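You operate a simulated robot arm through the tools that you are given. There is no shell and no other tool.

The job below is to be done with a simulated two-armed robot. You get a single attempt, and the scene is never put back.

TASK
Square up the discs in the jig and clamp them again.
Fine: undo the clamp first, close the jig lever, then clamp; the lever ends back at open. Where these are worked on the way, their far stop is far enough and under half their travel is too little: jig lever.

Only the result counts: the job must be done as asked and must still hold three seconds after the hand-in. Knocking over, shifting, dropping, spilling or breaking anything else fails it.

THE ROBOT
Two 7-joint arms with two-finger parallel grippers on one trunk that stands fixed in place. Base frame: the origin is at the foot of the trunk, x ahead of it, y to its left, z up. Readings come in mm, degrees, newtons and seconds.
The left shoulder is at [124, 171, 1162], the right one opposite. With the tool pointing down near the work surface each hand reaches from about 380 to 900 mm from the base axis, measured 20 degrees to its own side. Payload 4.4 kg a hand.
Tool frame (each hand has its own): the origin (TCP) lies between the finger pads and is the grasp point; the fingertips stand 23 mm ahead of it; z points along the fingers, y is the line along which they close. Largest opening 94 mm; finger width 38, thickness 10; the body of the gripper, 54 by 96 mm, starts 39 mm behind the TCP.
Orientation is that of the tool frame in the base frame, as a unit quaternion [w, x, y, z]. With the fingers straight down and closing along the base's y, the tool's x points along the base's -x, its y along +y and its z along -z.

THE INTERFACE
- The arms move only by the tool play_rows. It takes "left_series", "right_series" or both (then of equal length, played together; a hand with none holds still); each is a list of rows, each a list of 7 numbers: the finger opening in mm, from 0 to 94, then the shift along the tool's x, y, z in units of 250 mm (1.0 is 250 mm), then the turn, a rotation vector about the tool's x, y, z in units of 90 degrees (1.0 is 90 degrees). In form: [[grip, tx, ty, tz, ax, ay, az], ...]. A call has 1 to 20 rows; each row is the pose to reach, as a shift and turn from the pose commanded when the call began, along the tool's axes at that moment. A call with a number of a shift or a turn outside -1 to 1 is refused whole. Rows are played at 5 a second. More than 50 mm and 8.6 degrees between two rows, or a gripper value outside its range, and nothing of the call is played. Where a pose cannot be reached the arm comes as near as it can. A force on the tool above 90 N (or 10 N above the force at the start of the call, whichever is more), or a blocked arm, ends the call early, and 0.2 s more pass. Each finger travels about 72 mm/s and halts on what it meets, pressing with about 38 N; the grip force reading is that of the motor and also rises with nothing between the fingers. The clock runs only during rows and for 0.2 s after the last one: add rows that repeat a pose to give the fingers time. The reply holds the time, the measured pose of the TCP, the force on the tool along the base axes, the opening and the grip force, in the units named above and with some noise, with the torque about the TCP (base axes, N m) and any sound that the robot's microphone picked up, and new pictures: "pictures" is both (left out), scene, wrist or none (wrist: the cameras of the hands that moved).
- Cameras (640 x 400 px; columns grow to the right, rows downward): "scene" is now at [221, 58.5, 1311.5]; the picture's right is [0.65, -0.76, 0.00], its down [-0.39, -0.33, -0.86] and it looks along [0.65, 0.56, -0.51] (base axes); focal length 214 px, centre (320, 200). "left" rides on the left gripper at [86, -16, -75] in its tool frame; the picture's right is [0.18, 0.98, 0.00], its down [-0.58, 0.11, -0.81] and it looks along [-0.79, 0.15, 0.59] (tool axes); focal length 243 px, centre (320, 200). "right" rides on the right gripper at [86, 16, -75] in its tool frame; the picture's right is [-0.18, 0.98, 0.00], its down [-0.58, -0.11, -0.81] and it looks along [-0.79, -0.15, 0.59] (tool axes); focal length 243 px, centre (320, 200). There is no depth. A picture from a camera that has moved, and an enlarged one, comes with that camera's place and axes in the base frame and with its lens.
- move_column(by): slides the trunk up (or, below 0, down) by that many mm; the arms and the scene camera ride with it, the base frame stays. It gives what a move gives, with no picture.
- head_to(pan, tilt): turns the head with the scene camera to pan (to the left, within 80 degrees either way) and tilt (down, from -29 to 69), counted from straight ahead of the robot. It gives what a move gives, and a new picture of the scene camera.
- close_up(camera, box): a new picture of the part [left, top, right, bottom] of that camera's present view, enlarged. The clock stands still meanwhile.
- sign_off(): hands the job in; it is judged then, once.

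Nothing tells you positions but the pictures and the camera data. Unless the task says otherwise, let go and move clear before handing in.

The tools are called as a command line: name --argument value ..., lists and objects as JSON in quotes. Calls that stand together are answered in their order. play_rows: Moves the arms, as the interface text tells. Its arguments: {"type":"object","properties":{"left_series":{"type":"array"},"right_series":{"type":"array"},"pictures":{"type":"string","enum":["both","scene","wrist","none"]}},"required":[]} The other tools are called the same way: move_column (by) slides the trunk up or down; head_to (pan, tilt) turns the head that bears the scene camera; close_up (camera, box) takes an enlarged picture of a part of a camera's view; sign_off () hands the job in.

At the start:

```text
time_s: 0.0
left_ee_pos: [337.0, 407.0, 1241.3]
left_ee_rot: [0.001, 0.0, 1.0, 0.001]
left_ft_force: [0.3, -0.4, -0.3]
left_moment: [0.01, -0.06, -0.01]
left_width: 93.9
left_finger_force: 0.0
right_ee_pos: [456.8, 40.7, 1201.8]
right_ee_rot: [-0.001, -0.001, 1.0, -0.001]
right_ft_force: [-0.1, -0.4, 0.3]
right_moment: [0.01, 0.01, 0.03]
right_width: 94.0
right_finger_force: 0.1
trunk travel left (down, up): [-175.0, 213.0]
head pan, tilt: [40.5, 30.7]
```

scene: 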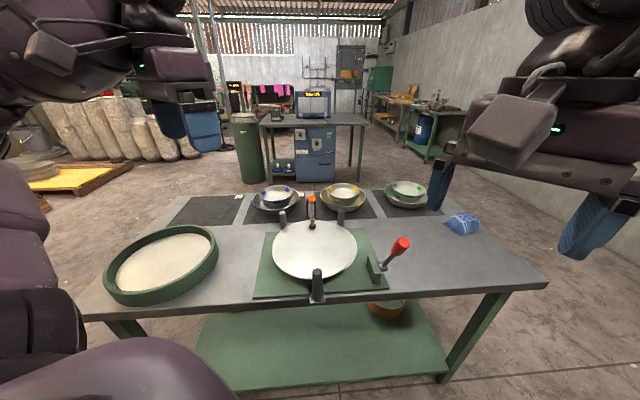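
right: 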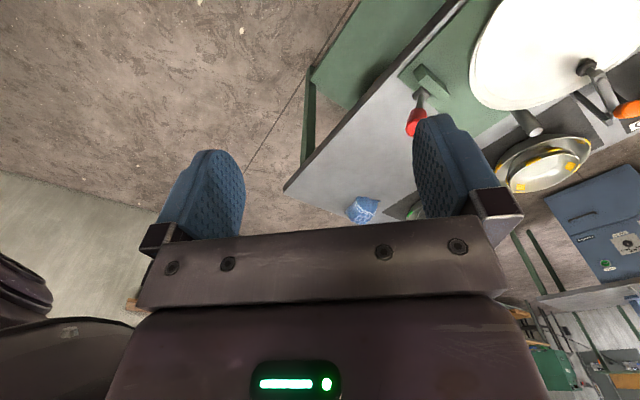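
left: 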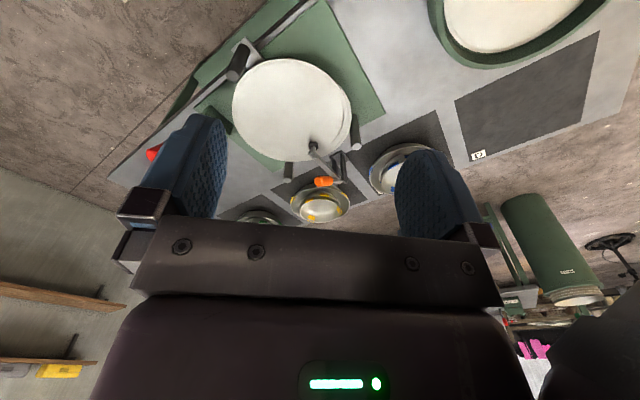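

I see a jig on the table with a stack of discs, an orange-handled part at its far edge and a red-knobbed lever to its right. I'll enlarge the pictures to tell the clamp from the lever.

close_up --camera "scene" --box '[240, 180, 440, 310]'

close_up --camera "left" --box '[180, 20, 400, 230]'

close_up --camera "right" --box '[380, 0, 640, 200]'

```text
3.08 times, centred on (340, 245) of scene
camera zoom: at [221.0, 58.5, 1311.5], right [0.65, -0.76, 0.0], down [-0.39, -0.33, -0.86], along [0.65, 0.56, -0.51], focal length 660 px, centre (258, 62)
```

zoom: 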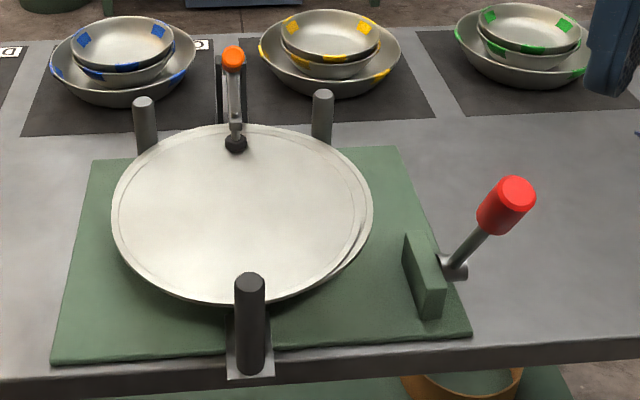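

```text
1.90 times, centred on (290, 125) of left
camera zoom: at [251.7, 393.2, 1315.3], right [-0.18, 0.98, 0.0], down [0.58, 0.11, 0.81], along [0.79, 0.15, -0.59], focal length 462 px, centre (377, 343)
```

zoom: 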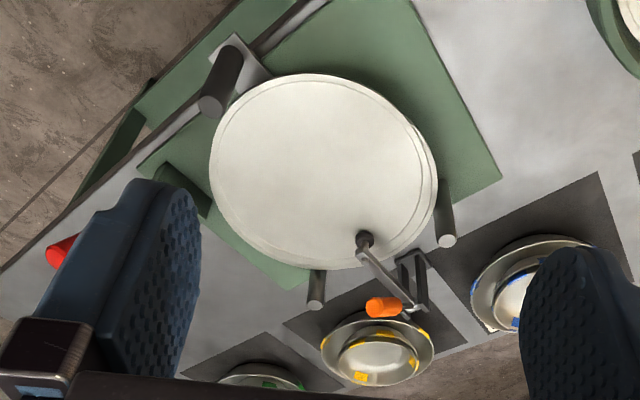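

```text
2.00 times, centred on (510, 100) of right
camera zoom: at [370.8, 58.0, 1276.1], right [0.18, 0.98, 0.0], down [0.58, -0.11, 0.81], along [0.79, -0.15, -0.59], focal length 485 px, centre (-60, 400)
```

zoom: 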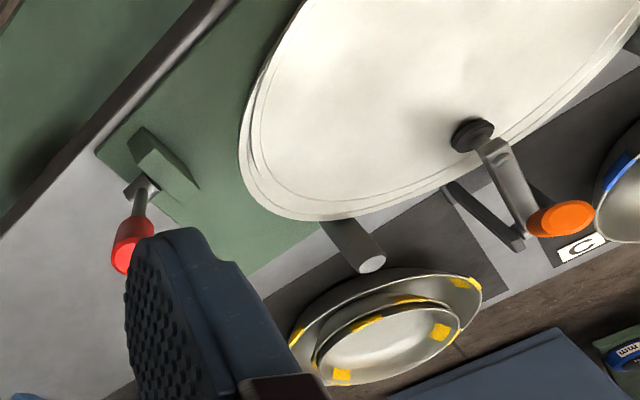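

The lever knob (red) is near [607,153,980] and the clamp handle (orange) near [666,479,950]. The jig and table are turned about 40° to the base. Next I'll zoom further on both mechanisms.

close_up --camera "scene" --box '[280, 185, 360, 240]'

close_up --camera "left" --box '[270, 120, 370, 200]'

close_up --camera "right" --box '[540, 40, 640, 130]'

close_up --camera "scene" --box '[290, 230, 420, 310]'

```text
7.27 times, centred on (320, 212) of scene
camera zoom: at [221.0, 58.5, 1311.5], right [0.65, -0.76, 0.0], down [-0.39, -0.33, -0.86], along [0.65, 0.56, -0.51], focal length 1560 px, centre (320, 109)
```

zoom: 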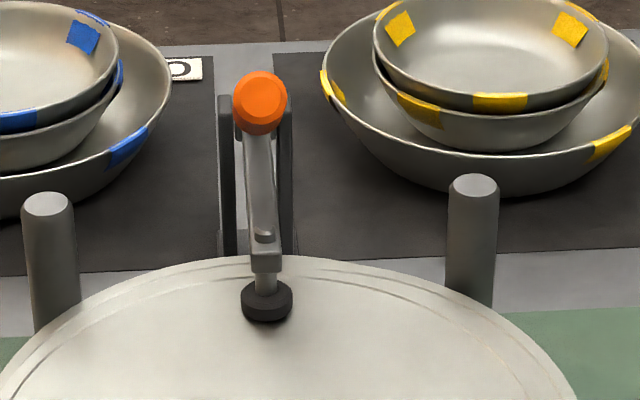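

```text
5.00 times, centred on (320, 160) of left
camera zoom: at [251.7, 393.2, 1315.3], right [-0.18, 0.98, 0.0], down [0.58, 0.11, 0.81], along [0.79, 0.15, -0.59], focal length 1213 px, centre (320, 400)
```

zoom: 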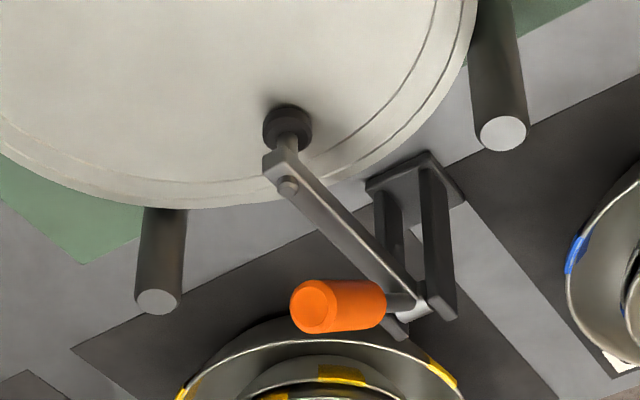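

```text
4.44 times, centred on (590, 85) of right
camera zoom: at [370.8, 58.0, 1276.1], right [0.18, 0.98, 0.0], down [0.58, -0.11, 0.81], along [0.79, -0.15, -0.59], focal length 1078 px, centre (-880, 711)
```

zoom: 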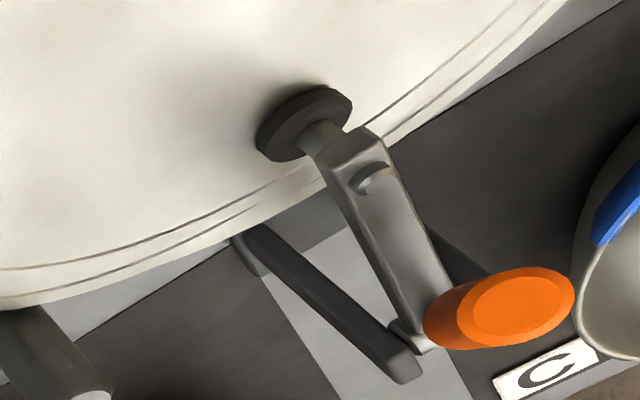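

```text
4.92 times, centred on (355, 270) of scene
camera zoom: at [221.0, 58.5, 1311.5], right [0.65, -0.76, 0.0], down [-0.39, -0.33, -0.86], along [0.65, 0.56, -0.51], focal length 1056 px, centre (148, -145)
```

zoom: 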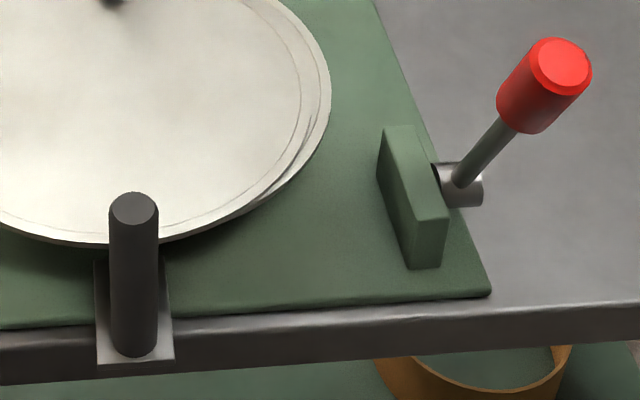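

The clamp is a toggle. Its pivot is near [734,537,886], and the orange handle leans about 35° up toward the robot while clamped. The lever pivots near [643,194,854] and leans toward the robot (open). I'll bring the left hand over the clamp and the right hand over the lever for a better look.

play_rows --left_series '[[94, -0.108, 0.0115, 0.0606, 0, 0, -0.05625], [94, -0.216, 0.023, 0.121, 0, 0, -0.1125], [94, -0.324, 0.0345, 0.182, 0, 0, -0.16875], [94, -0.432, 0.046, 0.2425, 0, 0, -0.225], [94, -0.54, 0.0575, 0.303, 0, 0, -0.28125], [94, -0.648, 0.069, 0.364, 0, 0, -0.3375], [94, -0.756, 0.0805, 0.424, 0, 0, -0.39375], [94, -0.864, 0.092, 0.485, 0, 0, -0.45], [94, -0.864, 0.092, 0.485, 0, 0, -0.45]]' --right_series '[[94, -0.0615, 0.0445, 0.056, 0, 0, 0.06875], [94, -0.123, 0.089, 0.112, 0, 0, 0.1375], [94, -0.1845, 0.1335, 0.168, 0, 0, 0.20625], [94, -0.246, 0.178, 0.224, 0, 0, 0.275], [94, -0.3075, 0.2225, 0.28, 0, 0, 0.34375], [94, -0.369, 0.267, 0.336, 0, 0, 0.4125], [94, -0.4305, 0.3115, 0.392, 0, 0, 0.48125], [94, -0.492, 0.356, 0.448, 0, 0, 0.55], [94, -0.492, 0.356, 0.448, 0, 0, 0.55]]'

```text
time_s: 2.0
left_ee_pos: [555.0, 429.8, 1123.7]
left_ee_rot: [0.0, -0.347, 0.938, 0.0]
left_ft_force: [-0.2, -0.2, -0.2]
left_moment: [0.04, 0.02, -0.01]
left_width: 94.2
left_finger_force: 0.0
right_ee_pos: [581.6, 128.4, 1089.9]
right_ee_rot: [0.0, 0.419, 0.908, 0.0]
right_ft_force: [-0.3, -0.2, -0.2]
right_moment: [0.01, 0.0, 0.02]
right_width: 94.0
right_finger_force: 0.0
trunk travel left (down, up): [-175.0, 213.0]
head pan, tilt: [40.5, 30.7]
camera scene: at [220.3, 58.5, 1311.8], right [0.65, -0.76, 0.0], down [-0.39, -0.33, -0.86], along [0.65, 0.56, -0.51], focal length 214 px, centre (320, 200)
camera right: at [537.5, 206.9, 1164.2], right [0.87, 0.5, 0.0], down [0.29, -0.51, 0.81], along [0.4, -0.7, -0.59], focal length 243 px, centre (320, 200)
camera left: at [500.3, 362.5, 1196.9], right [-0.78, 0.63, 0.0], down [0.37, 0.46, 0.81], along [0.51, 0.63, -0.59], focal length 243 px, centre (320, 200)
```

scene: 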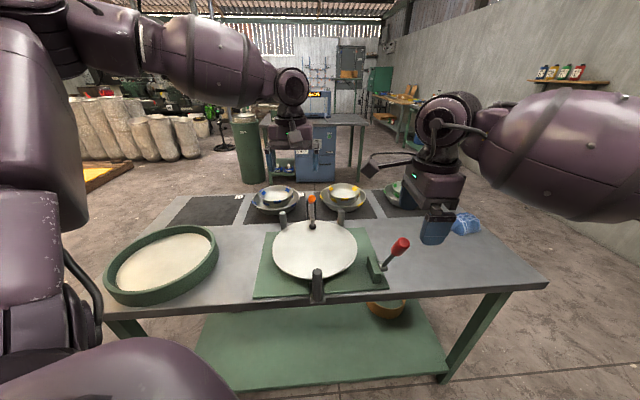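
right: 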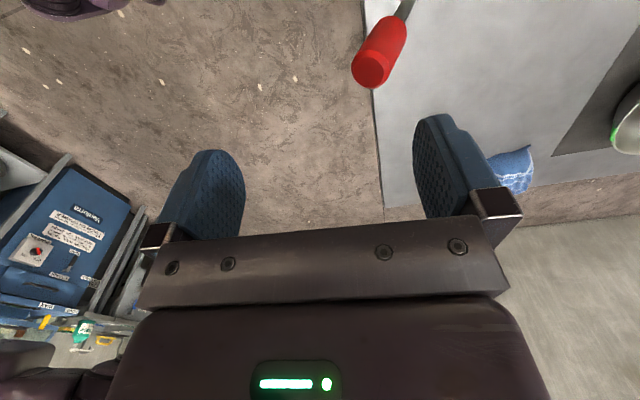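
left: 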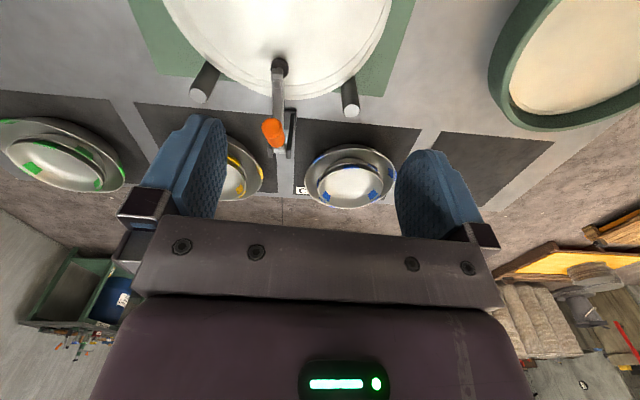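

Both hands are in place. From the plate corners, the jig's yaw comes out near 45°. I'll zoom in from the new viewpoints to refine the positions.

close_up --camera "left" --box '[180, 40, 380, 170]'

close_up --camera "right" --box '[320, 0, 480, 100]'

close_up --camera "scene" --box '[280, 180, 430, 310]'

```text
3.08 times, centred on (280, 105) of left
camera zoom: at [500.3, 362.5, 1196.9], right [-0.78, 0.63, 0.0], down [0.37, 0.46, 0.81], along [0.51, 0.63, -0.59], focal length 746 px, centre (443, 492)
```

zoom: 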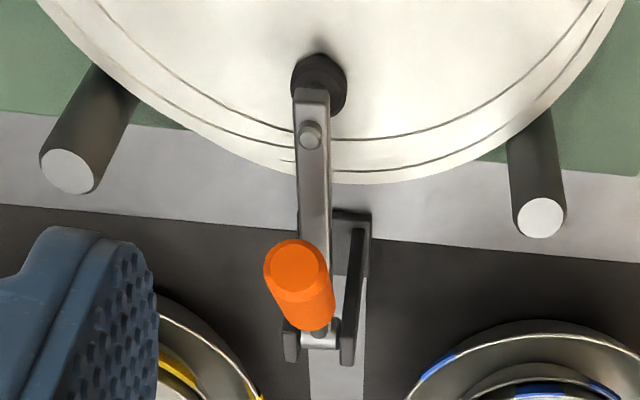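

```text
4.00 times, centred on (400, 50) of right
camera zoom: at [537.5, 206.9, 1164.2], right [0.87, 0.5, 0.0], down [0.29, -0.51, 0.81], along [0.4, -0.7, -0.59], focal length 970 px, centre (0, 800)
```

zoom: 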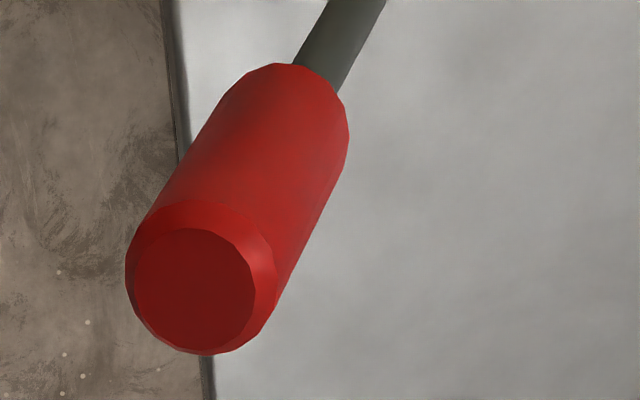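

```text
3.08 times, centred on (355, 245) of scene
camera zoom: at [220.3, 58.5, 1311.8], right [0.65, -0.76, 0.0], down [-0.39, -0.33, -0.86], along [0.65, 0.56, -0.51], focal length 660 px, centre (212, 62)
```

zoom: 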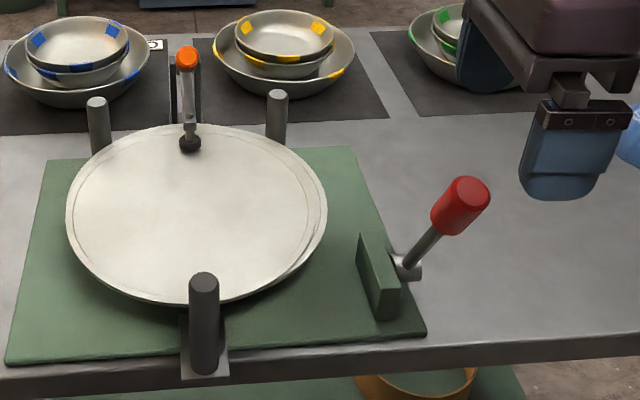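

I now place the handle grip near [675,483,942] and the lever knob's end near [611,149,990], with the jig's axis at about 45° yaw. I'll move each hand directly above its target.

play_rows --left_series '[[94, -0.1, -0.03, 0.09, 0, 0, -0.01], [94, -0.2, -0.06, 0.18, 0, 0, -0.02], [94, -0.3, -0.09, 0.27, 0, 0, -0.03], [94, -0.4, -0.12, 0.36, 0, 0, -0.04], [94, -0.503, -0.151, 0.455, 0, 0, -0.049], [94, -0.503, -0.151, 0.455, 0, 0, -0.049]]' --right_series '[[80, -0.002, 0.03, 0.036, 0, 0, -0.01], [80, -0.004, 0.06, 0.072, 0, 0, -0.02], [80, -0.006, 0.1, 0.108, 0, 0, -0.03], [80, -0.008, 0.13, 0.144, 0, 0, -0.04], [80, -0.009, 0.1625, 0.18, 0, 0, -0.05], [80, -0.009, 0.1625, 0.18, 0, 0, -0.05]]'

```text
time_s: 3.4
left_ee_pos: [672.3, 484.3, 1006.5]
left_ee_rot: [0.001, -0.382, 0.924, 0.0]
left_ft_force: [-0.2, -1.1, 0.5]
left_moment: [0.0, 0.04, 0.0]
left_width: 93.9
left_finger_force: 0.0
right_ee_pos: [612.5, 154.3, 1048.2]
right_ee_rot: [0.0, 0.382, 0.924, 0.0]
right_ft_force: [-0.3, 0.1, 0.3]
right_moment: [-0.01, -0.02, -0.02]
right_width: 80.1
right_finger_force: 0.0
trunk travel left (down, up): [-175.0, 213.0]
head pan, tilt: [40.5, 30.7]
camera scene: at [219.9, 58.1, 1312.0], right [0.65, -0.76, 0.0], down [-0.39, -0.33, -0.86], along [0.65, 0.56, -0.51], focal length 214 px, centre (320, 200)
camera right: at [561.6, 227.7, 1120.5], right [0.82, 0.57, 0.0], down [0.33, -0.49, 0.81], along [0.46, -0.66, -0.59], focal length 243 px, centre (320, 200)
camera left: at [622.9, 413.3, 1080.9], right [-0.82, 0.57, 0.0], down [0.33, 0.49, 0.81], along [0.46, 0.66, -0.59], focal length 243 px, centre (320, 200)
```

scene: 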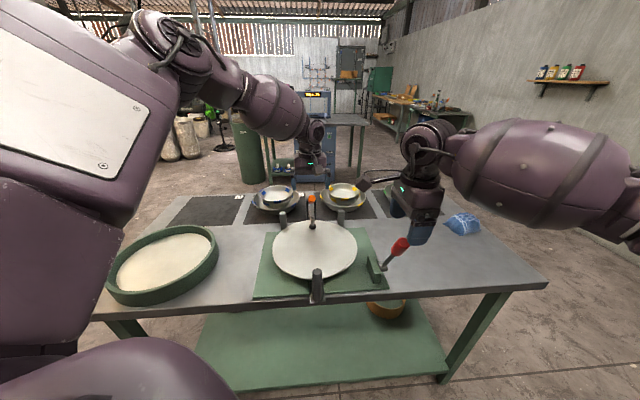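
right: 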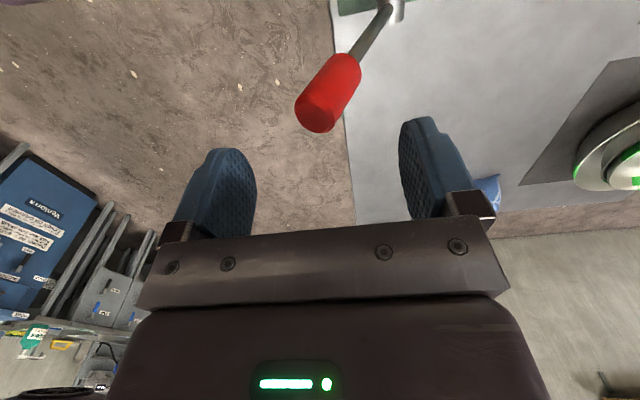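
left: 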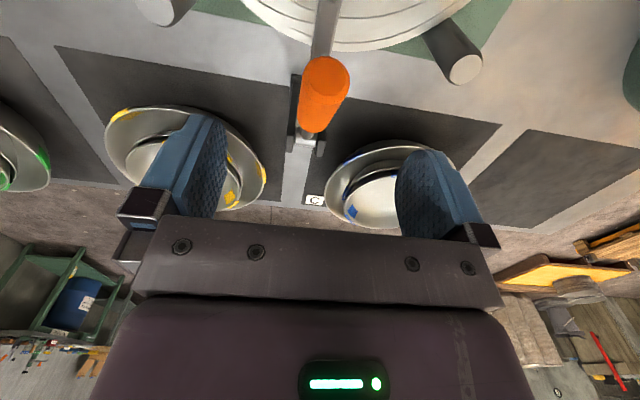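

The handle lies centred between the left fingers and the lever knob is directly under the right hand. I'll lower both: the left grips the clamp handle, the right straddles the lever knob without touching it.

play_rows --left_series '[[94, 0, 0, 0.09, 0, 0, 0], [94, 0, 0, 0.18, 0, 0, 0], [94, 0, 0, 0.258, 0, 0, 0], [94, 0, 0, 0.258, 0, 0, 0], [60, 0, 0, 0.258, 0, 0, 0], [30, 0, 0, 0.258, 0, 0, 0], [20, 0, 0, 0.258, 0, 0, 0], [10, 0, 0, 0.258, 0, 0, 0], [10, 0, 0, 0.258, 0, 0, 0]]' --right_series '[[74, 0, 0.005, 0.08, 0, 0, 0], [74, 0, 0.01, 0.16, 0, 0, 0], [74, 0, 0.016, 0.252, 0, 0, 0], [74, 0, 0.016, 0.252, 0, 0, 0], [74, 0, 0.016, 0.252, 0, 0, 0], [74, 0, 0.016, 0.252, 0, 0, 0], [74, 0, 0.016, 0.252, 0, 0, 0], [74, 0, 0.016, 0.252, 0, 0, 0], [74, 0, 0.016, 0.252, 0, 0, 0]]'

```text
time_s: 5.4
left_ee_pos: [675.4, 484.8, 940.7]
left_ee_rot: [-0.001, -0.381, 0.924, 0.0]
left_ft_force: [6.6, -6.6, 0.1]
left_moment: [0.36, 0.28, 0.8]
left_width: 23.7
left_finger_force: 44.3
right_ee_pos: [616.4, 157.5, 984.9]
right_ee_rot: [-0.001, 0.382, 0.924, 0.0]
right_ft_force: [-0.4, -0.7, 0.7]
right_moment: [-0.02, -0.01, -0.03]
right_width: 74.1
right_finger_force: 0.0
trunk travel left (down, up): [-175.0, 213.0]
head pan, tilt: [40.5, 30.7]
camera scene: at [221.8, 57.8, 1311.4], right [0.65, -0.76, 0.0], down [-0.39, -0.33, -0.86], along [0.65, 0.56, -0.51], focal length 214 px, centre (320, 200)
camera right: at [566.4, 232.0, 1058.5], right [0.82, 0.57, 0.0], down [0.34, -0.49, 0.81], along [0.46, -0.66, -0.59], focal length 243 px, centre (320, 200)
camera left: at [625.6, 413.5, 1015.7], right [-0.82, 0.57, 0.0], down [0.33, 0.49, 0.81], along [0.46, 0.66, -0.59], focal length 243 px, centre (320, 200)
```

scene: 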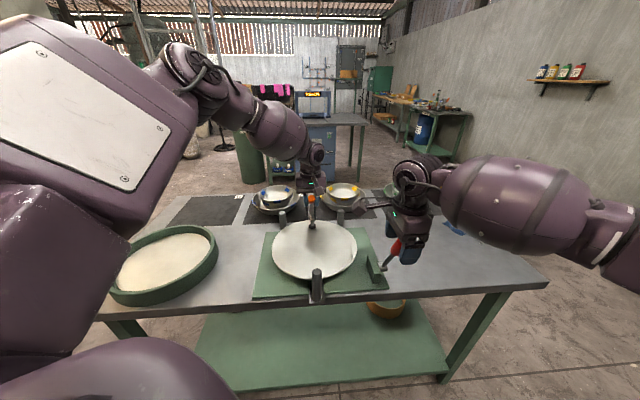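
right: 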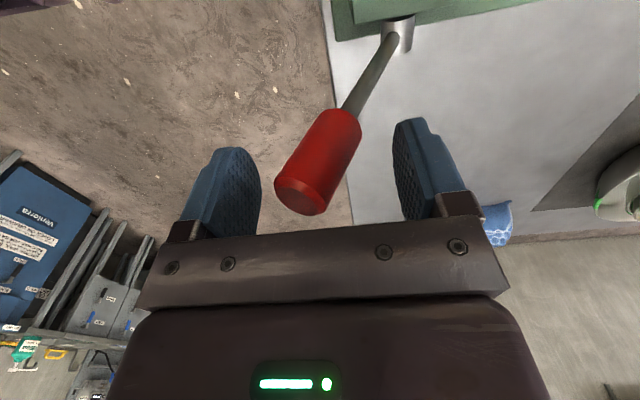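
left: 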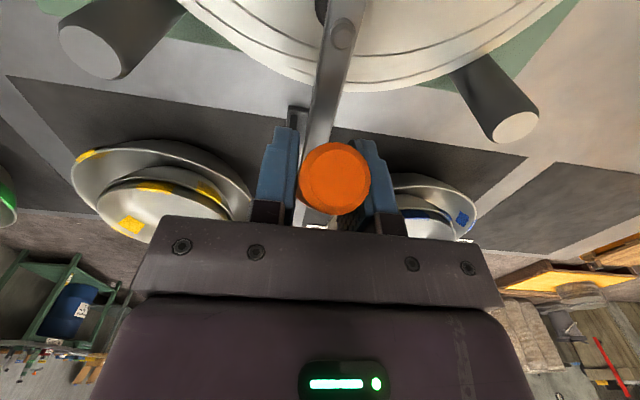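

The left hand grips the clamp handle (24 mm across). I'll now swing it up and back around its pivot a little and watch the forces.

play_rows --left_series '[[10, -0.02, 0, -0.023, 0, 0, 0], [10, -0.042, 0, -0.047, 0, 0, 0], [10, -0.066, 0, -0.069, 0, 0, 0], [10, -0.092, 0, -0.089, 0, 0, 0]]'

```text
time_s: 6.4
left_ee_pos: [692.1, 502.3, 964.0]
left_ee_rot: [0.002, -0.382, 0.924, 0.0]
left_ft_force: [5.1, -10.3, -10.5]
left_moment: [0.16, 0.45, 0.46]
left_width: 24.0
left_finger_force: 22.3
right_ee_pos: [617.3, 159.2, 984.8]
right_ee_rot: [-0.001, 0.383, 0.924, 0.0]
right_ft_force: [-0.2, -0.6, 0.1]
right_moment: [-0.01, -0.04, -0.01]
right_width: 74.1
right_finger_force: 0.2
trunk travel left (down, up): [-175.0, 213.0]
head pan, tilt: [40.5, 30.7]
camera scene: at [222.2, 58.4, 1311.5], right [0.65, -0.76, 0.0], down [-0.39, -0.33, -0.86], along [0.65, 0.56, -0.51], focal length 214 px, centre (320, 200)
camera left: at [643.0, 430.8, 1038.8], right [-0.83, 0.56, 0.0], down [0.33, 0.49, 0.81], along [0.46, 0.67, -0.59], focal length 243 px, centre (320, 200)
```

scene: 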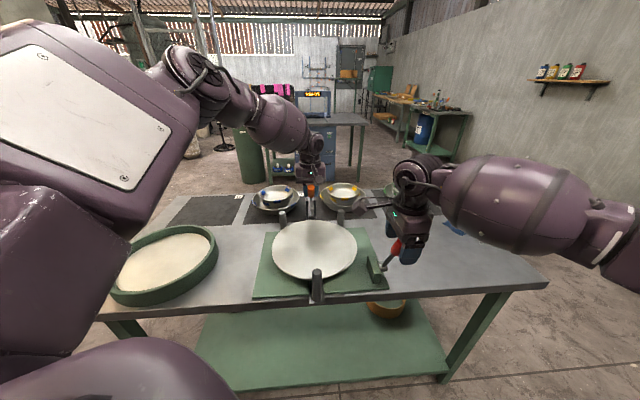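
left: 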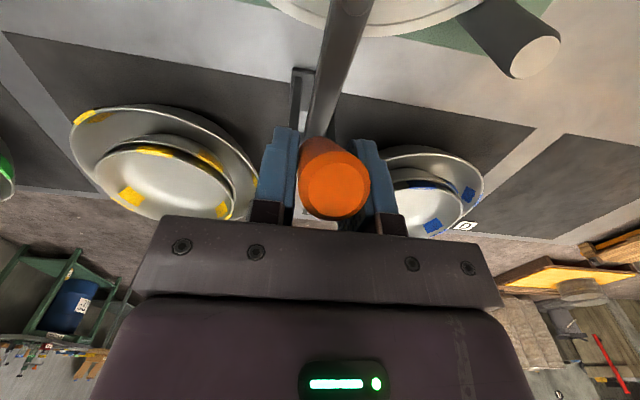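

The handle follows and the forces are small, so I'll continue the arc toward vertical.

play_rows --left_series '[[10, -0.028, 0, -0.018, 0, 0, 0], [10, -0.057, 0, -0.033, 0, 0, 0], [10, -0.087, 0, -0.045, 0, 0, 0], [10, -0.118, 0, -0.055, 0, 0, 0], [10, -0.15, 0, -0.062, 0, 0, 0], [10, -0.183, 0, -0.066, 0, 0, 0], [10, -0.216, 0, -0.068, 0, 0, 0]]'

```text
time_s: 8.0
left_ee_pos: [717.9, 528.0, 983.0]
left_ee_rot: [-0.002, -0.379, 0.926, -0.001]
left_ft_force: [34.7, -38.6, -25.9]
left_moment: [0.53, 1.14, 0.95]
left_width: 23.8
left_finger_force: 45.1
left hand out of reach, approached as far as the arm can: row 5, 6, 7
right_ee_pos: [619.0, 157.3, 980.6]
right_ee_rot: [-0.004, 0.382, 0.924, 0.0]
right_ft_force: [0.1, -0.1, 0.1]
right_moment: [0.0, -0.01, 0.01]
right_width: 74.1
right_finger_force: 0.0
trunk travel left (down, up): [-175.0, 213.0]
head pan, tilt: [40.5, 30.7]
camera scene: at [227.2, 56.1, 1310.1], right [0.65, -0.76, 0.0], down [-0.39, -0.33, -0.86], along [0.65, 0.56, -0.51], focal length 214 px, centre (320, 200)
camera left: at [667.8, 456.5, 1057.6], right [-0.82, 0.57, 0.0], down [0.34, 0.49, 0.8], along [0.46, 0.66, -0.59], focal length 243 px, centre (320, 200)
```

scene: 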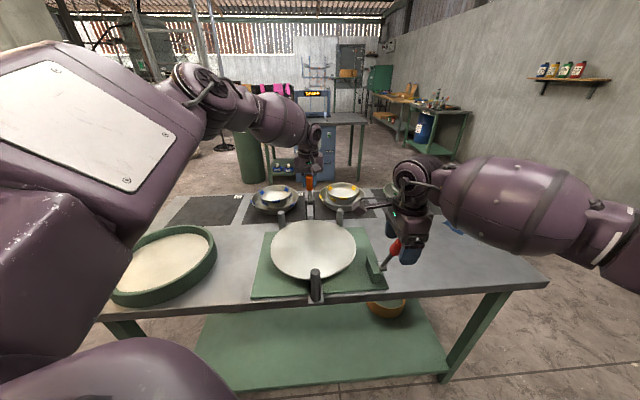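
left: 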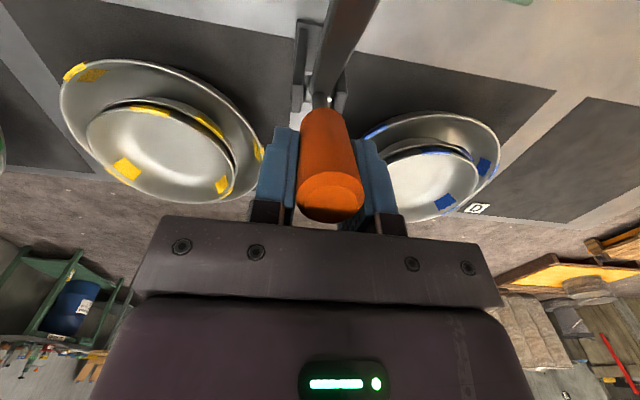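

The left arm hits its reach limit with the handle at roughly 80°. I'll check how far the clamp has opened before tilting the hand forward to gain reach.

close_up --camera "scene" --box '[260, 160, 360, 240]'

```text
5.00 times, centred on (310, 200) of scene
camera zoom: at [227.2, 56.1, 1310.1], right [0.65, -0.76, 0.0], down [-0.39, -0.33, -0.86], along [0.65, 0.56, -0.51], focal length 1072 px, centre (370, 200)
```

zoom: 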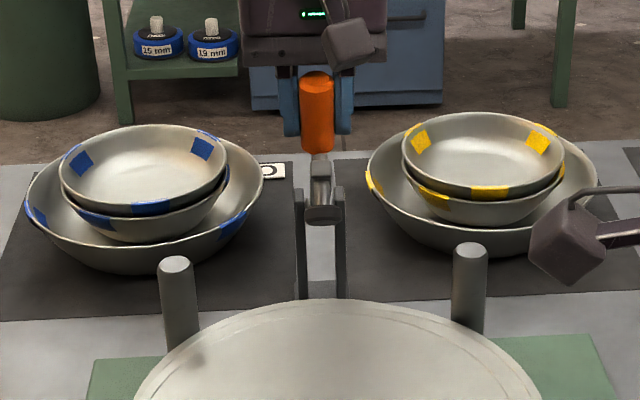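

The clamp arm has lifted off the discs with the handle. I'll tilt the left hand forward, which brings the wrist back within reach, and keep holding the handle.

play_rows --left_series '[[10, 0, 0, 0, 0, -0.08, 0], [10, 0, 0, 0, 0, -0.16, 0], [10, 0, 0, 0, 0, -0.24, 0], [10, 0, 0, 0, 0, -0.32, 0], [10, 0, 0, 0, 0, -0.4, 0], [10, 0, 0, 0, 0, -0.4, 0]]'

```text
time_s: 9.4
left_ee_pos: [715.2, 526.1, 995.2]
left_ee_rot: [0.292, -0.362, 0.878, 0.114]
left_ft_force: [20.6, -32.6, 29.9]
left_moment: [-0.23, 0.58, 1.2]
left_width: 20.8
left_finger_force: 44.7
right_ee_pos: [614.6, 154.9, 986.2]
right_ee_rot: [0.001, 0.383, 0.924, 0.003]
right_ft_force: [0.1, -0.1, -0.6]
right_moment: [0.01, 0.02, 0.01]
right_width: 73.9
right_finger_force: 0.0
trunk travel left (down, up): [-175.0, 213.0]
head pan, tilt: [40.5, 30.7]
camera scene: at [220.2, 53.2, 1312.5], right [0.65, -0.76, 0.0], down [-0.39, -0.33, -0.86], along [0.65, 0.56, -0.51], focal length 214 px, centre (320, 200)
camera left: at [646.3, 435.0, 1002.7], right [-0.79, 0.6, -0.12], down [-0.09, 0.08, 0.99], along [0.6, 0.8, 0.0], focal length 243 px, centre (320, 200)
```

scene: 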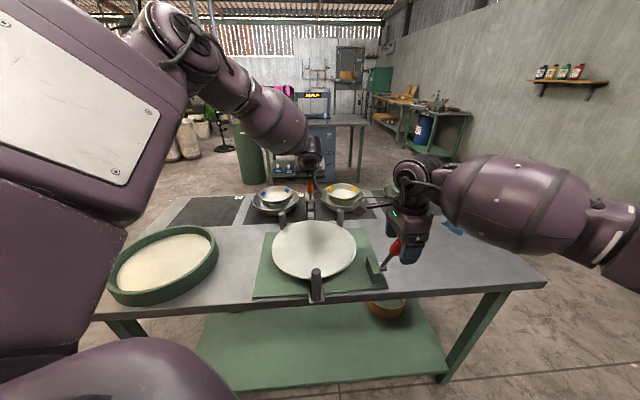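
left: 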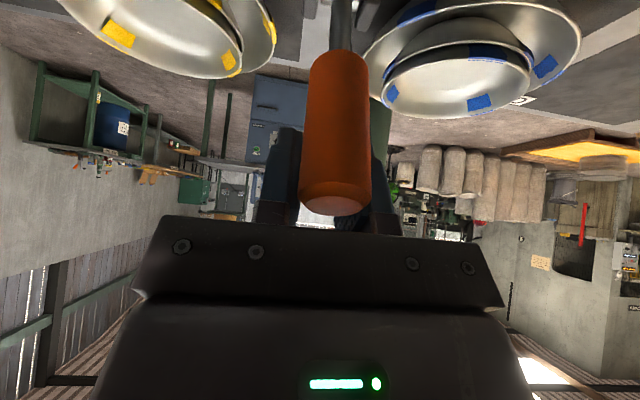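

The hand tilted fine, but there is a sideways load of about 37 N from the earlier stretched pose. I'll relieve it with a small sideways shift and see how the force responds.

play_rows --left_series '[[10, 0, -0.01, 0, 0, 0, 0], [10, 0, -0.02, 0, 0, 0, 0], [10, 0, -0.02, 0, 0, 0, 0]]' --pictures "none"

close_up --camera "left" --box '[220, 0, 440, 240]'

close_up --camera "scene" --box '[260, 160, 360, 240]'

```text
time_s: 10.2
left_ee_pos: [714.8, 529.8, 984.7]
left_ee_rot: [0.284, -0.364, 0.879, 0.119]
left_ft_force: [0.1, -0.2, 0.2]
left_moment: [0.01, 0.0, -0.01]
left_width: 9.9
left_finger_force: 0.1
right_ee_pos: [615.0, 159.1, 984.6]
right_ee_rot: [-0.001, 0.382, 0.924, 0.0]
right_ft_force: [0.2, 0.6, -0.9]
right_moment: [0.03, 0.0, 0.0]
right_width: 73.8
right_finger_force: 0.2
trunk travel left (down, up): [-175.0, 213.0]
head pan, tilt: [40.5, 30.7]
```

```text
1.67 times, centred on (330, 120) of left
camera zoom: at [646.0, 439.8, 994.1], right [-0.8, 0.59, -0.11], down [-0.08, 0.07, 0.99], along [0.59, 0.8, -0.01], focal length 404 px, centre (303, 333)
```

zoom: 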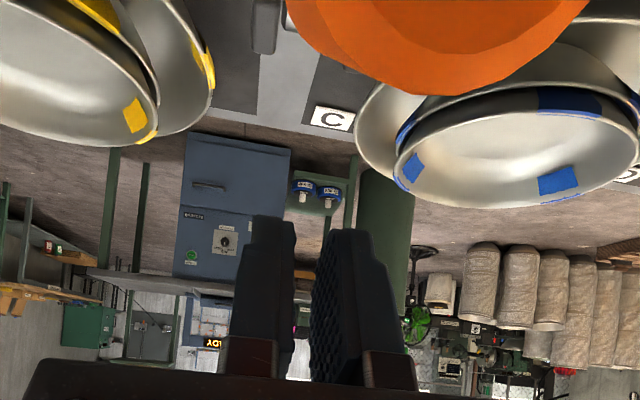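

```text
5.00 times, centred on (310, 200) of scene
camera zoom: at [221.9, 58.6, 1311.1], right [0.65, -0.76, 0.0], down [-0.39, -0.33, -0.86], along [0.65, 0.56, -0.51], focal length 1072 px, centre (370, 200)
```

zoom: 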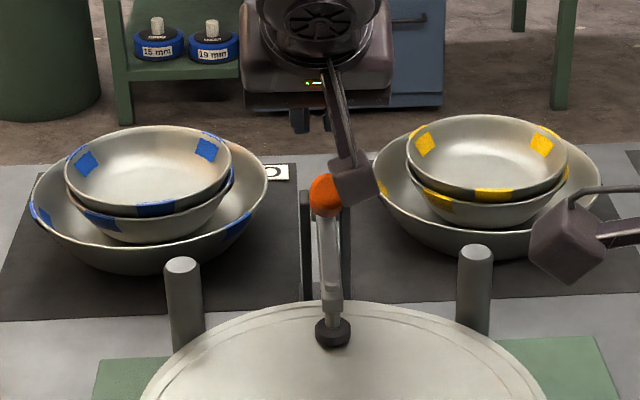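

The handle slipped out of the grip at about 80° and fell back to the clamped position; nothing else moved. The straight-down pose runs out of reach, and with the camera on the near side, leaning further would hit the clamp arm. I'll back the left hand up and try it turned 180°, with the camera on the far side.

play_rows --left_series '[[10, -0.06, 0, -0.08, 0, 0, 0], [10, -0.118, 0, -0.162, 0, 0, 0], [30, -0.1, 0, -0.24, 0, 0.08, 0], [50, -0.07, 0, -0.32, 0, 0.16, 0], [70, -0.04, 0, -0.4, 0, 0.24, 0], [90, -0.02, 0, -0.44, 0, 0.32, 0], [90, -0.018, 0, -0.44, 0, 0.4, 0], [90, -0.018, 0, -0.44, 0, 0.4, 0]]'

```text
time_s: 12.0
left_ee_pos: [668.7, 486.6, 1078.5]
left_ee_rot: [-0.001, -0.382, 0.924, 0.0]
left_ft_force: [-0.3, 1.0, -0.1]
left_moment: [-0.03, -0.02, 0.01]
left_width: 90.0
left_finger_force: 0.1
right_ee_pos: [615.0, 158.8, 984.9]
right_ee_rot: [0.0, 0.382, 0.924, 0.0]
right_ft_force: [0.1, -0.2, -0.3]
right_moment: [-0.03, 0.01, 0.0]
right_width: 73.9
right_finger_force: 0.1
trunk travel left (down, up): [-175.0, 213.0]
head pan, tilt: [40.5, 30.7]
camera scene: at [220.6, 58.4, 1311.6], right [0.65, -0.76, 0.0], down [-0.39, -0.33, -0.86], along [0.65, 0.56, -0.51], focal length 214 px, centre (320, 200)
camera left: at [619.8, 415.9, 1153.0], right [-0.82, 0.57, 0.0], down [0.34, 0.49, 0.81], along [0.46, 0.66, -0.59], focal length 243 px, centre (320, 200)
```

scene: 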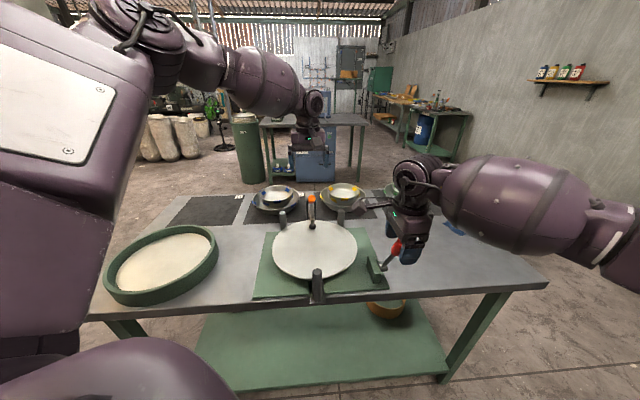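
left: 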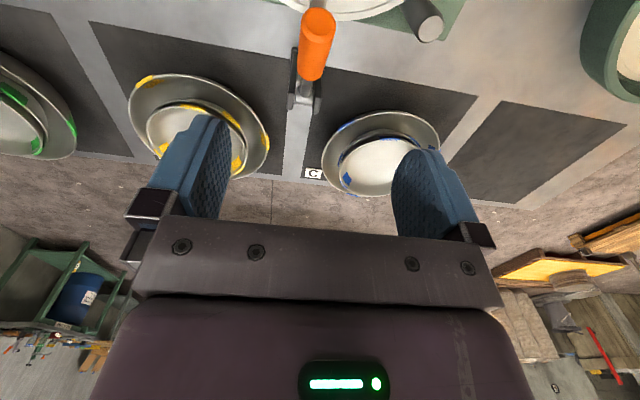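

The left hand is clear and level. Now I'll turn it half a turn about the vertical, in two calls.

play_rows --left_series '[[90, 0, 0, 0, 0, 0, 0.09], [90, 0, 0, 0, 0, 0, 0.18], [90, 0, 0, 0, 0, 0, 0.27], [90, 0, 0, 0, 0, 0, 0.36], [90, 0, 0, 0, 0, 0, 0.45], [90, 0, 0, 0, 0, 0, 0.54], [90, 0, 0, 0, 0, 0, 0.63], [90, 0, 0, 0, 0, 0, 0.72], [90, 0, 0, 0, 0, 0, 0.81], [90, 0, 0, 0, 0, 0, 0.9], [90, 0, 0, 0, 0, 0, 0.99]]' --pictures "none"

play_rows --left_series '[[90, 0, 0, 0, 0, 0, 0.09], [90, 0, 0, 0, 0, 0, 0.18], [90, 0, 0, 0, 0, 0, 0.27], [90, 0, 0, 0, 0, 0, 0.36], [90, 0, 0, 0, 0, 0, 0.45], [90, 0, 0, 0, 0, 0, 0.54], [90, 0, 0, 0, 0, 0, 0.63], [90, 0, 0, 0, 0, 0, 0.72], [90, 0, 0, 0, 0, 0, 0.81], [90, 0, 0, 0, 0, 0, 0.9], [90, 0, 0, 0, 0, 0, 0.99], [90, 0, 0, 0, 0, 0, 1.0]]'

```text
time_s: 14.4
left_ee_pos: [672.5, 486.3, 1077.9]
left_ee_rot: [0.0, 0.377, 0.926, 0.0]
left_ft_force: [0.1, -0.6, -0.1]
left_moment: [0.01, 0.01, -0.03]
left_width: 89.8
left_finger_force: 0.0
right_ee_pos: [615.0, 158.9, 986.1]
right_ee_rot: [0.0, 0.382, 0.924, -0.001]
right_ft_force: [-0.3, 0.8, 1.0]
right_moment: [0.01, 0.05, -0.01]
right_width: 74.1
right_finger_force: 0.0
trunk travel left (down, up): [-175.0, 213.0]
head pan, tilt: [40.5, 30.7]
```

```text
time_s: 17.0
left_ee_pos: [672.3, 486.5, 1077.8]
left_ee_rot: [0.001, 0.921, 0.389, 0.0]
left_ft_force: [-0.1, -0.8, 0.0]
left_moment: [0.02, 0.03, -0.01]
left_width: 89.9
left_finger_force: 0.1
right_ee_pos: [615.4, 158.5, 984.3]
right_ee_rot: [0.0, 0.382, 0.924, 0.0]
right_ft_force: [-0.4, -0.4, -0.5]
right_moment: [-0.01, -0.01, 0.0]
right_width: 73.9
right_finger_force: 0.0
trunk travel left (down, up): [-175.0, 213.0]
head pan, tilt: [40.5, 30.7]
camera scene: at [221.1, 58.5, 1311.5], right [0.65, -0.76, 0.0], down [-0.39, -0.33, -0.86], along [0.65, 0.56, -0.51], focal length 214 px, centre (320, 200)
camera left: at [721.1, 560.2, 1151.8], right [0.83, -0.55, 0.0], down [-0.33, -0.49, 0.81], along [-0.45, -0.67, -0.59], focal length 243 px, centre (320, 200)
```

scene: 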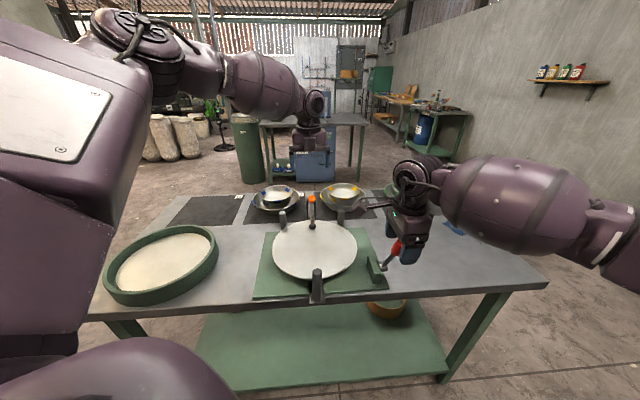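
left: 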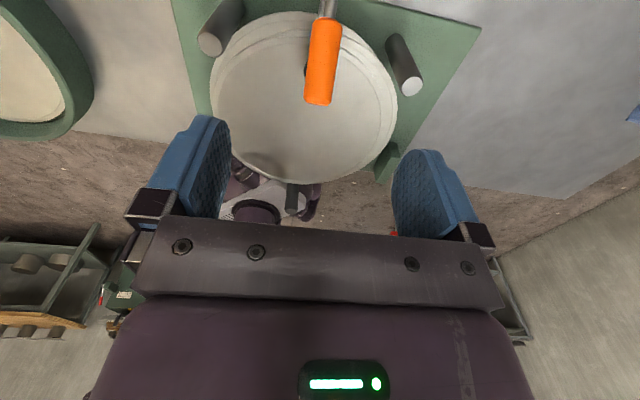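

The half turn worked. I'll lean the hand 30° back toward the robot so its fingers point down and forward, lower it over the handle and grip again.

play_rows --left_series '[[94, -0.006, 0.004, 0.08, 0, 0.06, 0], [94, -0.012, 0.008, 0.16, 0, 0.12, 0], [94, -0.018, 0.012, 0.24, 0, 0.18, 0], [94, -0.024, 0.016, 0.32, 0, 0.25, 0], [94, -0.03, 0.016, 0.4, 0, 0.333, 0], [94, -0.032, 0.016, 0.48, 0, 0.333, 0], [94, -0.032, 0.016, 0.552, 0, 0.333, 0], [94, -0.032, 0.016, 0.552, 0, 0.333, 0]]'

```text
time_s: 18.8
left_ee_pos: [667.3, 475.9, 937.8]
left_ee_rot: [-0.101, 0.89, 0.376, 0.238]
left_ft_force: [0.1, 0.0, -0.2]
left_moment: [-0.02, -0.02, -0.01]
left_width: 94.0
left_finger_force: 0.1
right_ee_pos: [615.1, 158.4, 985.2]
right_ee_rot: [0.0, 0.382, 0.924, 0.0]
right_ft_force: [0.3, 0.4, 0.1]
right_moment: [0.03, 0.02, 0.03]
right_width: 74.0
right_finger_force: 0.1
trunk travel left (down, up): [-175.0, 213.0]
head pan, tilt: [40.5, 30.7]
camera scene: at [220.8, 58.5, 1311.6], right [0.65, -0.76, 0.0], down [-0.39, -0.33, -0.86], along [0.65, 0.56, -0.51], focal length 214 px, centre (320, 200)
camera left: at [682.8, 515.6, 1046.0], right [0.82, -0.57, 0.09], down [-0.55, -0.73, 0.41], along [-0.17, -0.38, -0.91], focal length 243 px, centre (320, 200)
```

scene: 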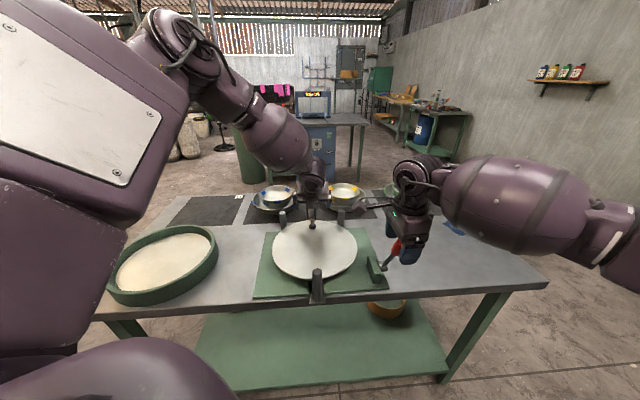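
left: 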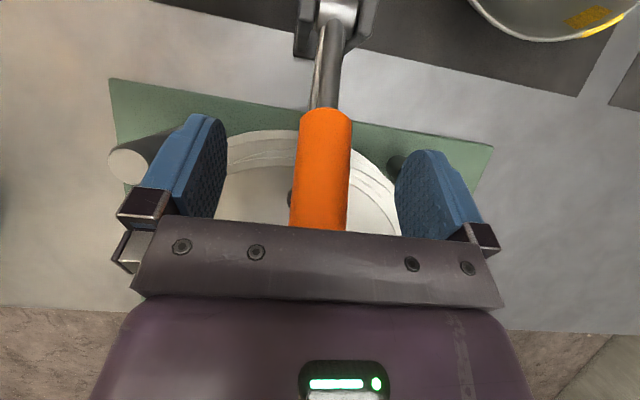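

The handle lies centred between the fingers. I'll back off slightly along it for palm clearance, then close.

play_rows --left_series '[[94, -0.007, 0, -0.0145, 0, 0, 0], [60, -0.007, 0, -0.0145, 0, 0, 0], [30, -0.007, 0, -0.0145, 0, 0, 0], [10, -0.007, 0, -0.0145, 0, 0, 0], [0, -0.007, 0, -0.0145, 0, 0, 0], [0, -0.007, 0, -0.0145, 0, 0, 0]]'

```text
time_s: 20.2
left_ee_pos: [666.1, 474.7, 940.9]
left_ee_rot: [-0.101, 0.89, 0.375, 0.239]
left_ft_force: [-6.2, 6.3, -1.4]
left_moment: [-0.9, -0.91, -1.63]
left_width: 23.8
left_finger_force: 45.3
right_ee_pos: [614.9, 159.0, 984.9]
right_ee_rot: [0.0, 0.382, 0.924, 0.0]
right_ft_force: [0.2, -0.2, -0.1]
right_moment: [-0.01, -0.01, 0.0]
right_width: 73.9
right_finger_force: 0.0
trunk travel left (down, up): [-175.0, 213.0]
head pan, tilt: [40.5, 30.7]
camera scene: at [220.3, 59.2, 1311.6], right [0.65, -0.76, 0.0], down [-0.39, -0.33, -0.86], along [0.65, 0.56, -0.51], focal length 214 px, centre (320, 200)
camera left: at [680.6, 514.7, 1048.0], right [0.82, -0.57, 0.09], down [-0.55, -0.73, 0.41], along [-0.17, -0.38, -0.91], focal length 243 px, centre (320, 200)
```

scene: 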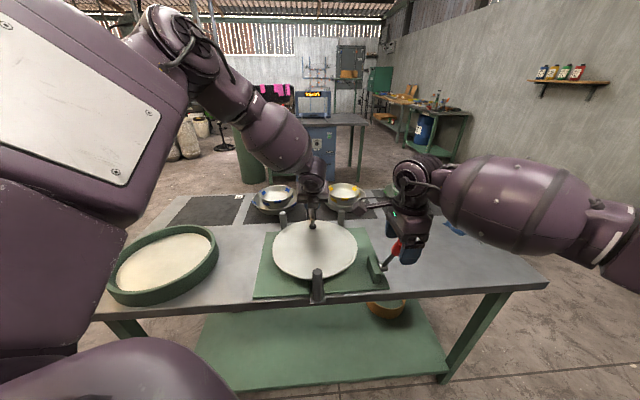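
left: 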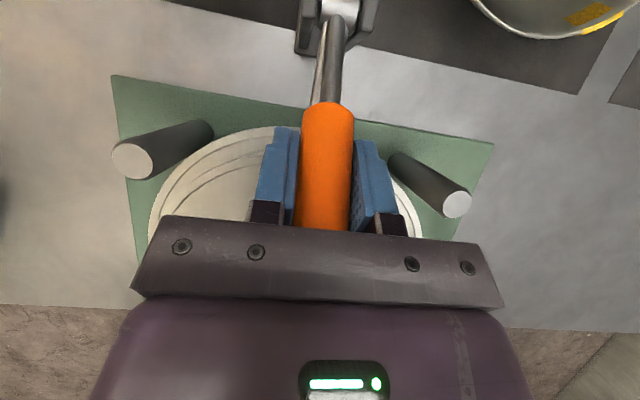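

The grip is firm at 24 mm. I'll swing the handle up and back around its pivot to about 70°.

play_rows --left_series '[[0, 0.0356, 0, -0.0145, 0, 0, 0], [0, 0.0762, 0, -0.0272, 0, 0, 0], [0, 0.1182, 0, -0.0352, 0, 0, 0], [0, 0.1606, 0, -0.0389, 0, 0, 0], [0, 0.2035, 0, -0.0381, 0, 0, 0], [0, 0.2457, 0, -0.0327, 0, 0, 0]]'

```text
time_s: 21.6
left_ee_pos: [700.5, 510.0, 980.3]
left_ee_rot: [-0.1, 0.89, 0.377, 0.238]
left_ft_force: [-10.5, -6.5, -8.5]
left_moment: [-1.71, 0.1, -0.55]
left_width: 23.8
left_finger_force: 44.9
right_ee_pos: [613.9, 159.3, 985.8]
right_ee_rot: [0.0, 0.381, 0.924, 0.0]
right_ft_force: [-0.6, 0.4, -0.7]
right_moment: [-0.01, -0.01, 0.02]
right_width: 74.0
right_finger_force: 0.1
trunk travel left (down, up): [-175.0, 213.0]
head pan, tilt: [40.5, 30.7]
camera scene: at [220.6, 58.5, 1311.6], right [0.65, -0.76, 0.0], down [-0.39, -0.33, -0.86], along [0.65, 0.56, -0.51], focal length 214 px, centre (320, 200)
camera left: at [714.9, 549.6, 1087.1], right [0.82, -0.57, 0.09], down [-0.55, -0.73, 0.41], along [-0.16, -0.38, -0.91], focal length 243 px, centre (320, 200)
```

scene: 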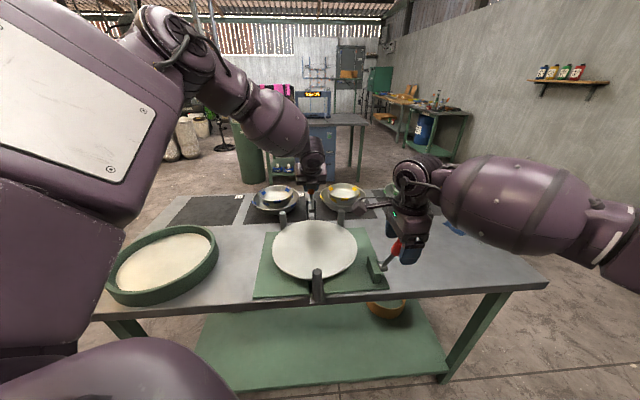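
left: 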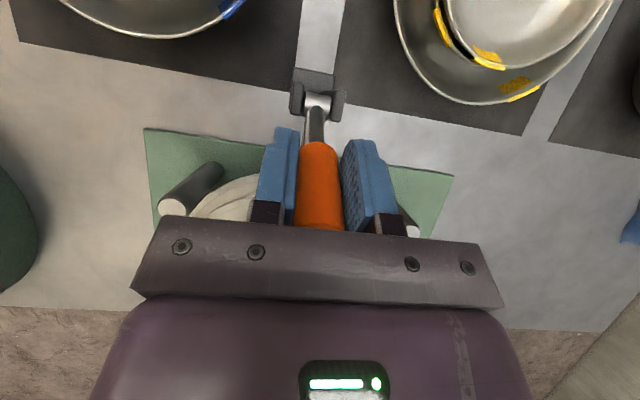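

The handle follows well with low forces and my pivot estimate holds. I'll continue past vertical to about 100°.

play_rows --left_series '[[0, 0.0417, 0, 0.0093, 0, 0, 0], [0, 0.0821, 0, 0.0234, 0, -0.02, 0], [0, 0.1206, 0, 0.0415, 0, -0.04, 0], [0, 0.1575, 0, 0.0632, 0, -0.06, 0], [0, 0.1916, 0, 0.0889, 0, -0.08, 0]]'

close_up --camera "scene" --box '[260, 140, 380, 240]'

```text
time_s: 22.8
left_ee_pos: [736.7, 546.2, 986.2]
left_ee_rot: [-0.078, 0.903, 0.381, 0.184]
left_ft_force: [-7.8, -3.8, 9.9]
left_moment: [-0.09, 1.43, 0.08]
left_width: 23.5
left_finger_force: 45.3
right_ee_pos: [613.9, 157.8, 986.4]
right_ee_rot: [0.001, 0.383, 0.924, 0.001]
right_ft_force: [0.1, -0.3, 0.2]
right_moment: [0.0, -0.01, 0.0]
right_width: 74.0
right_finger_force: 0.1
trunk travel left (down, up): [-175.0, 213.0]
head pan, tilt: [40.5, 30.7]
camera scene: at [219.3, 57.4, 1312.1], right [0.65, -0.76, 0.0], down [-0.39, -0.33, -0.86], along [0.65, 0.56, -0.51], focal length 214 px, centre (320, 200)
camera left: at [760.5, 595.2, 1088.5], right [0.82, -0.56, 0.07], down [-0.51, -0.69, 0.52], along [-0.24, -0.46, -0.85], focal length 243 px, centre (320, 200)
```

scene: 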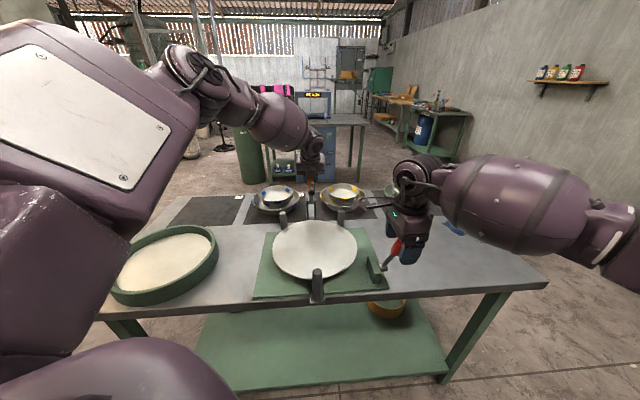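
left: 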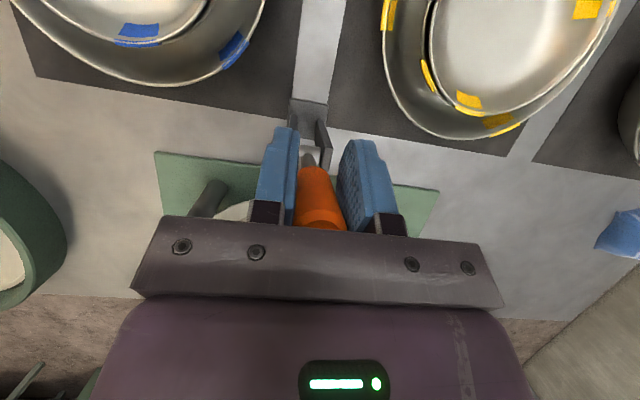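

```text
4.00 times, centred on (320, 190) of scene
camera zoom: at [219.3, 57.4, 1312.1], right [0.65, -0.76, 0.0], down [-0.39, -0.33, -0.86], along [0.65, 0.56, -0.51], focal length 858 px, centre (320, 240)
```

zoom: 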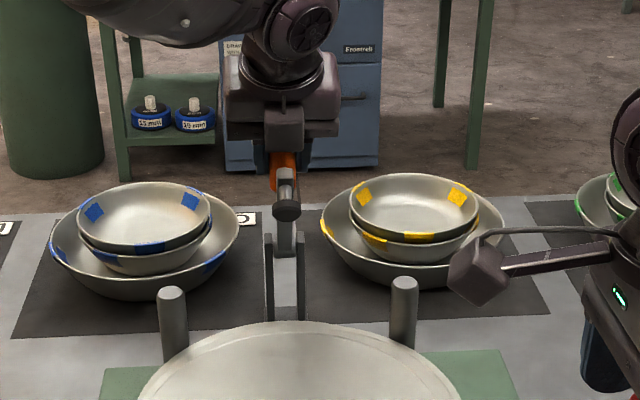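

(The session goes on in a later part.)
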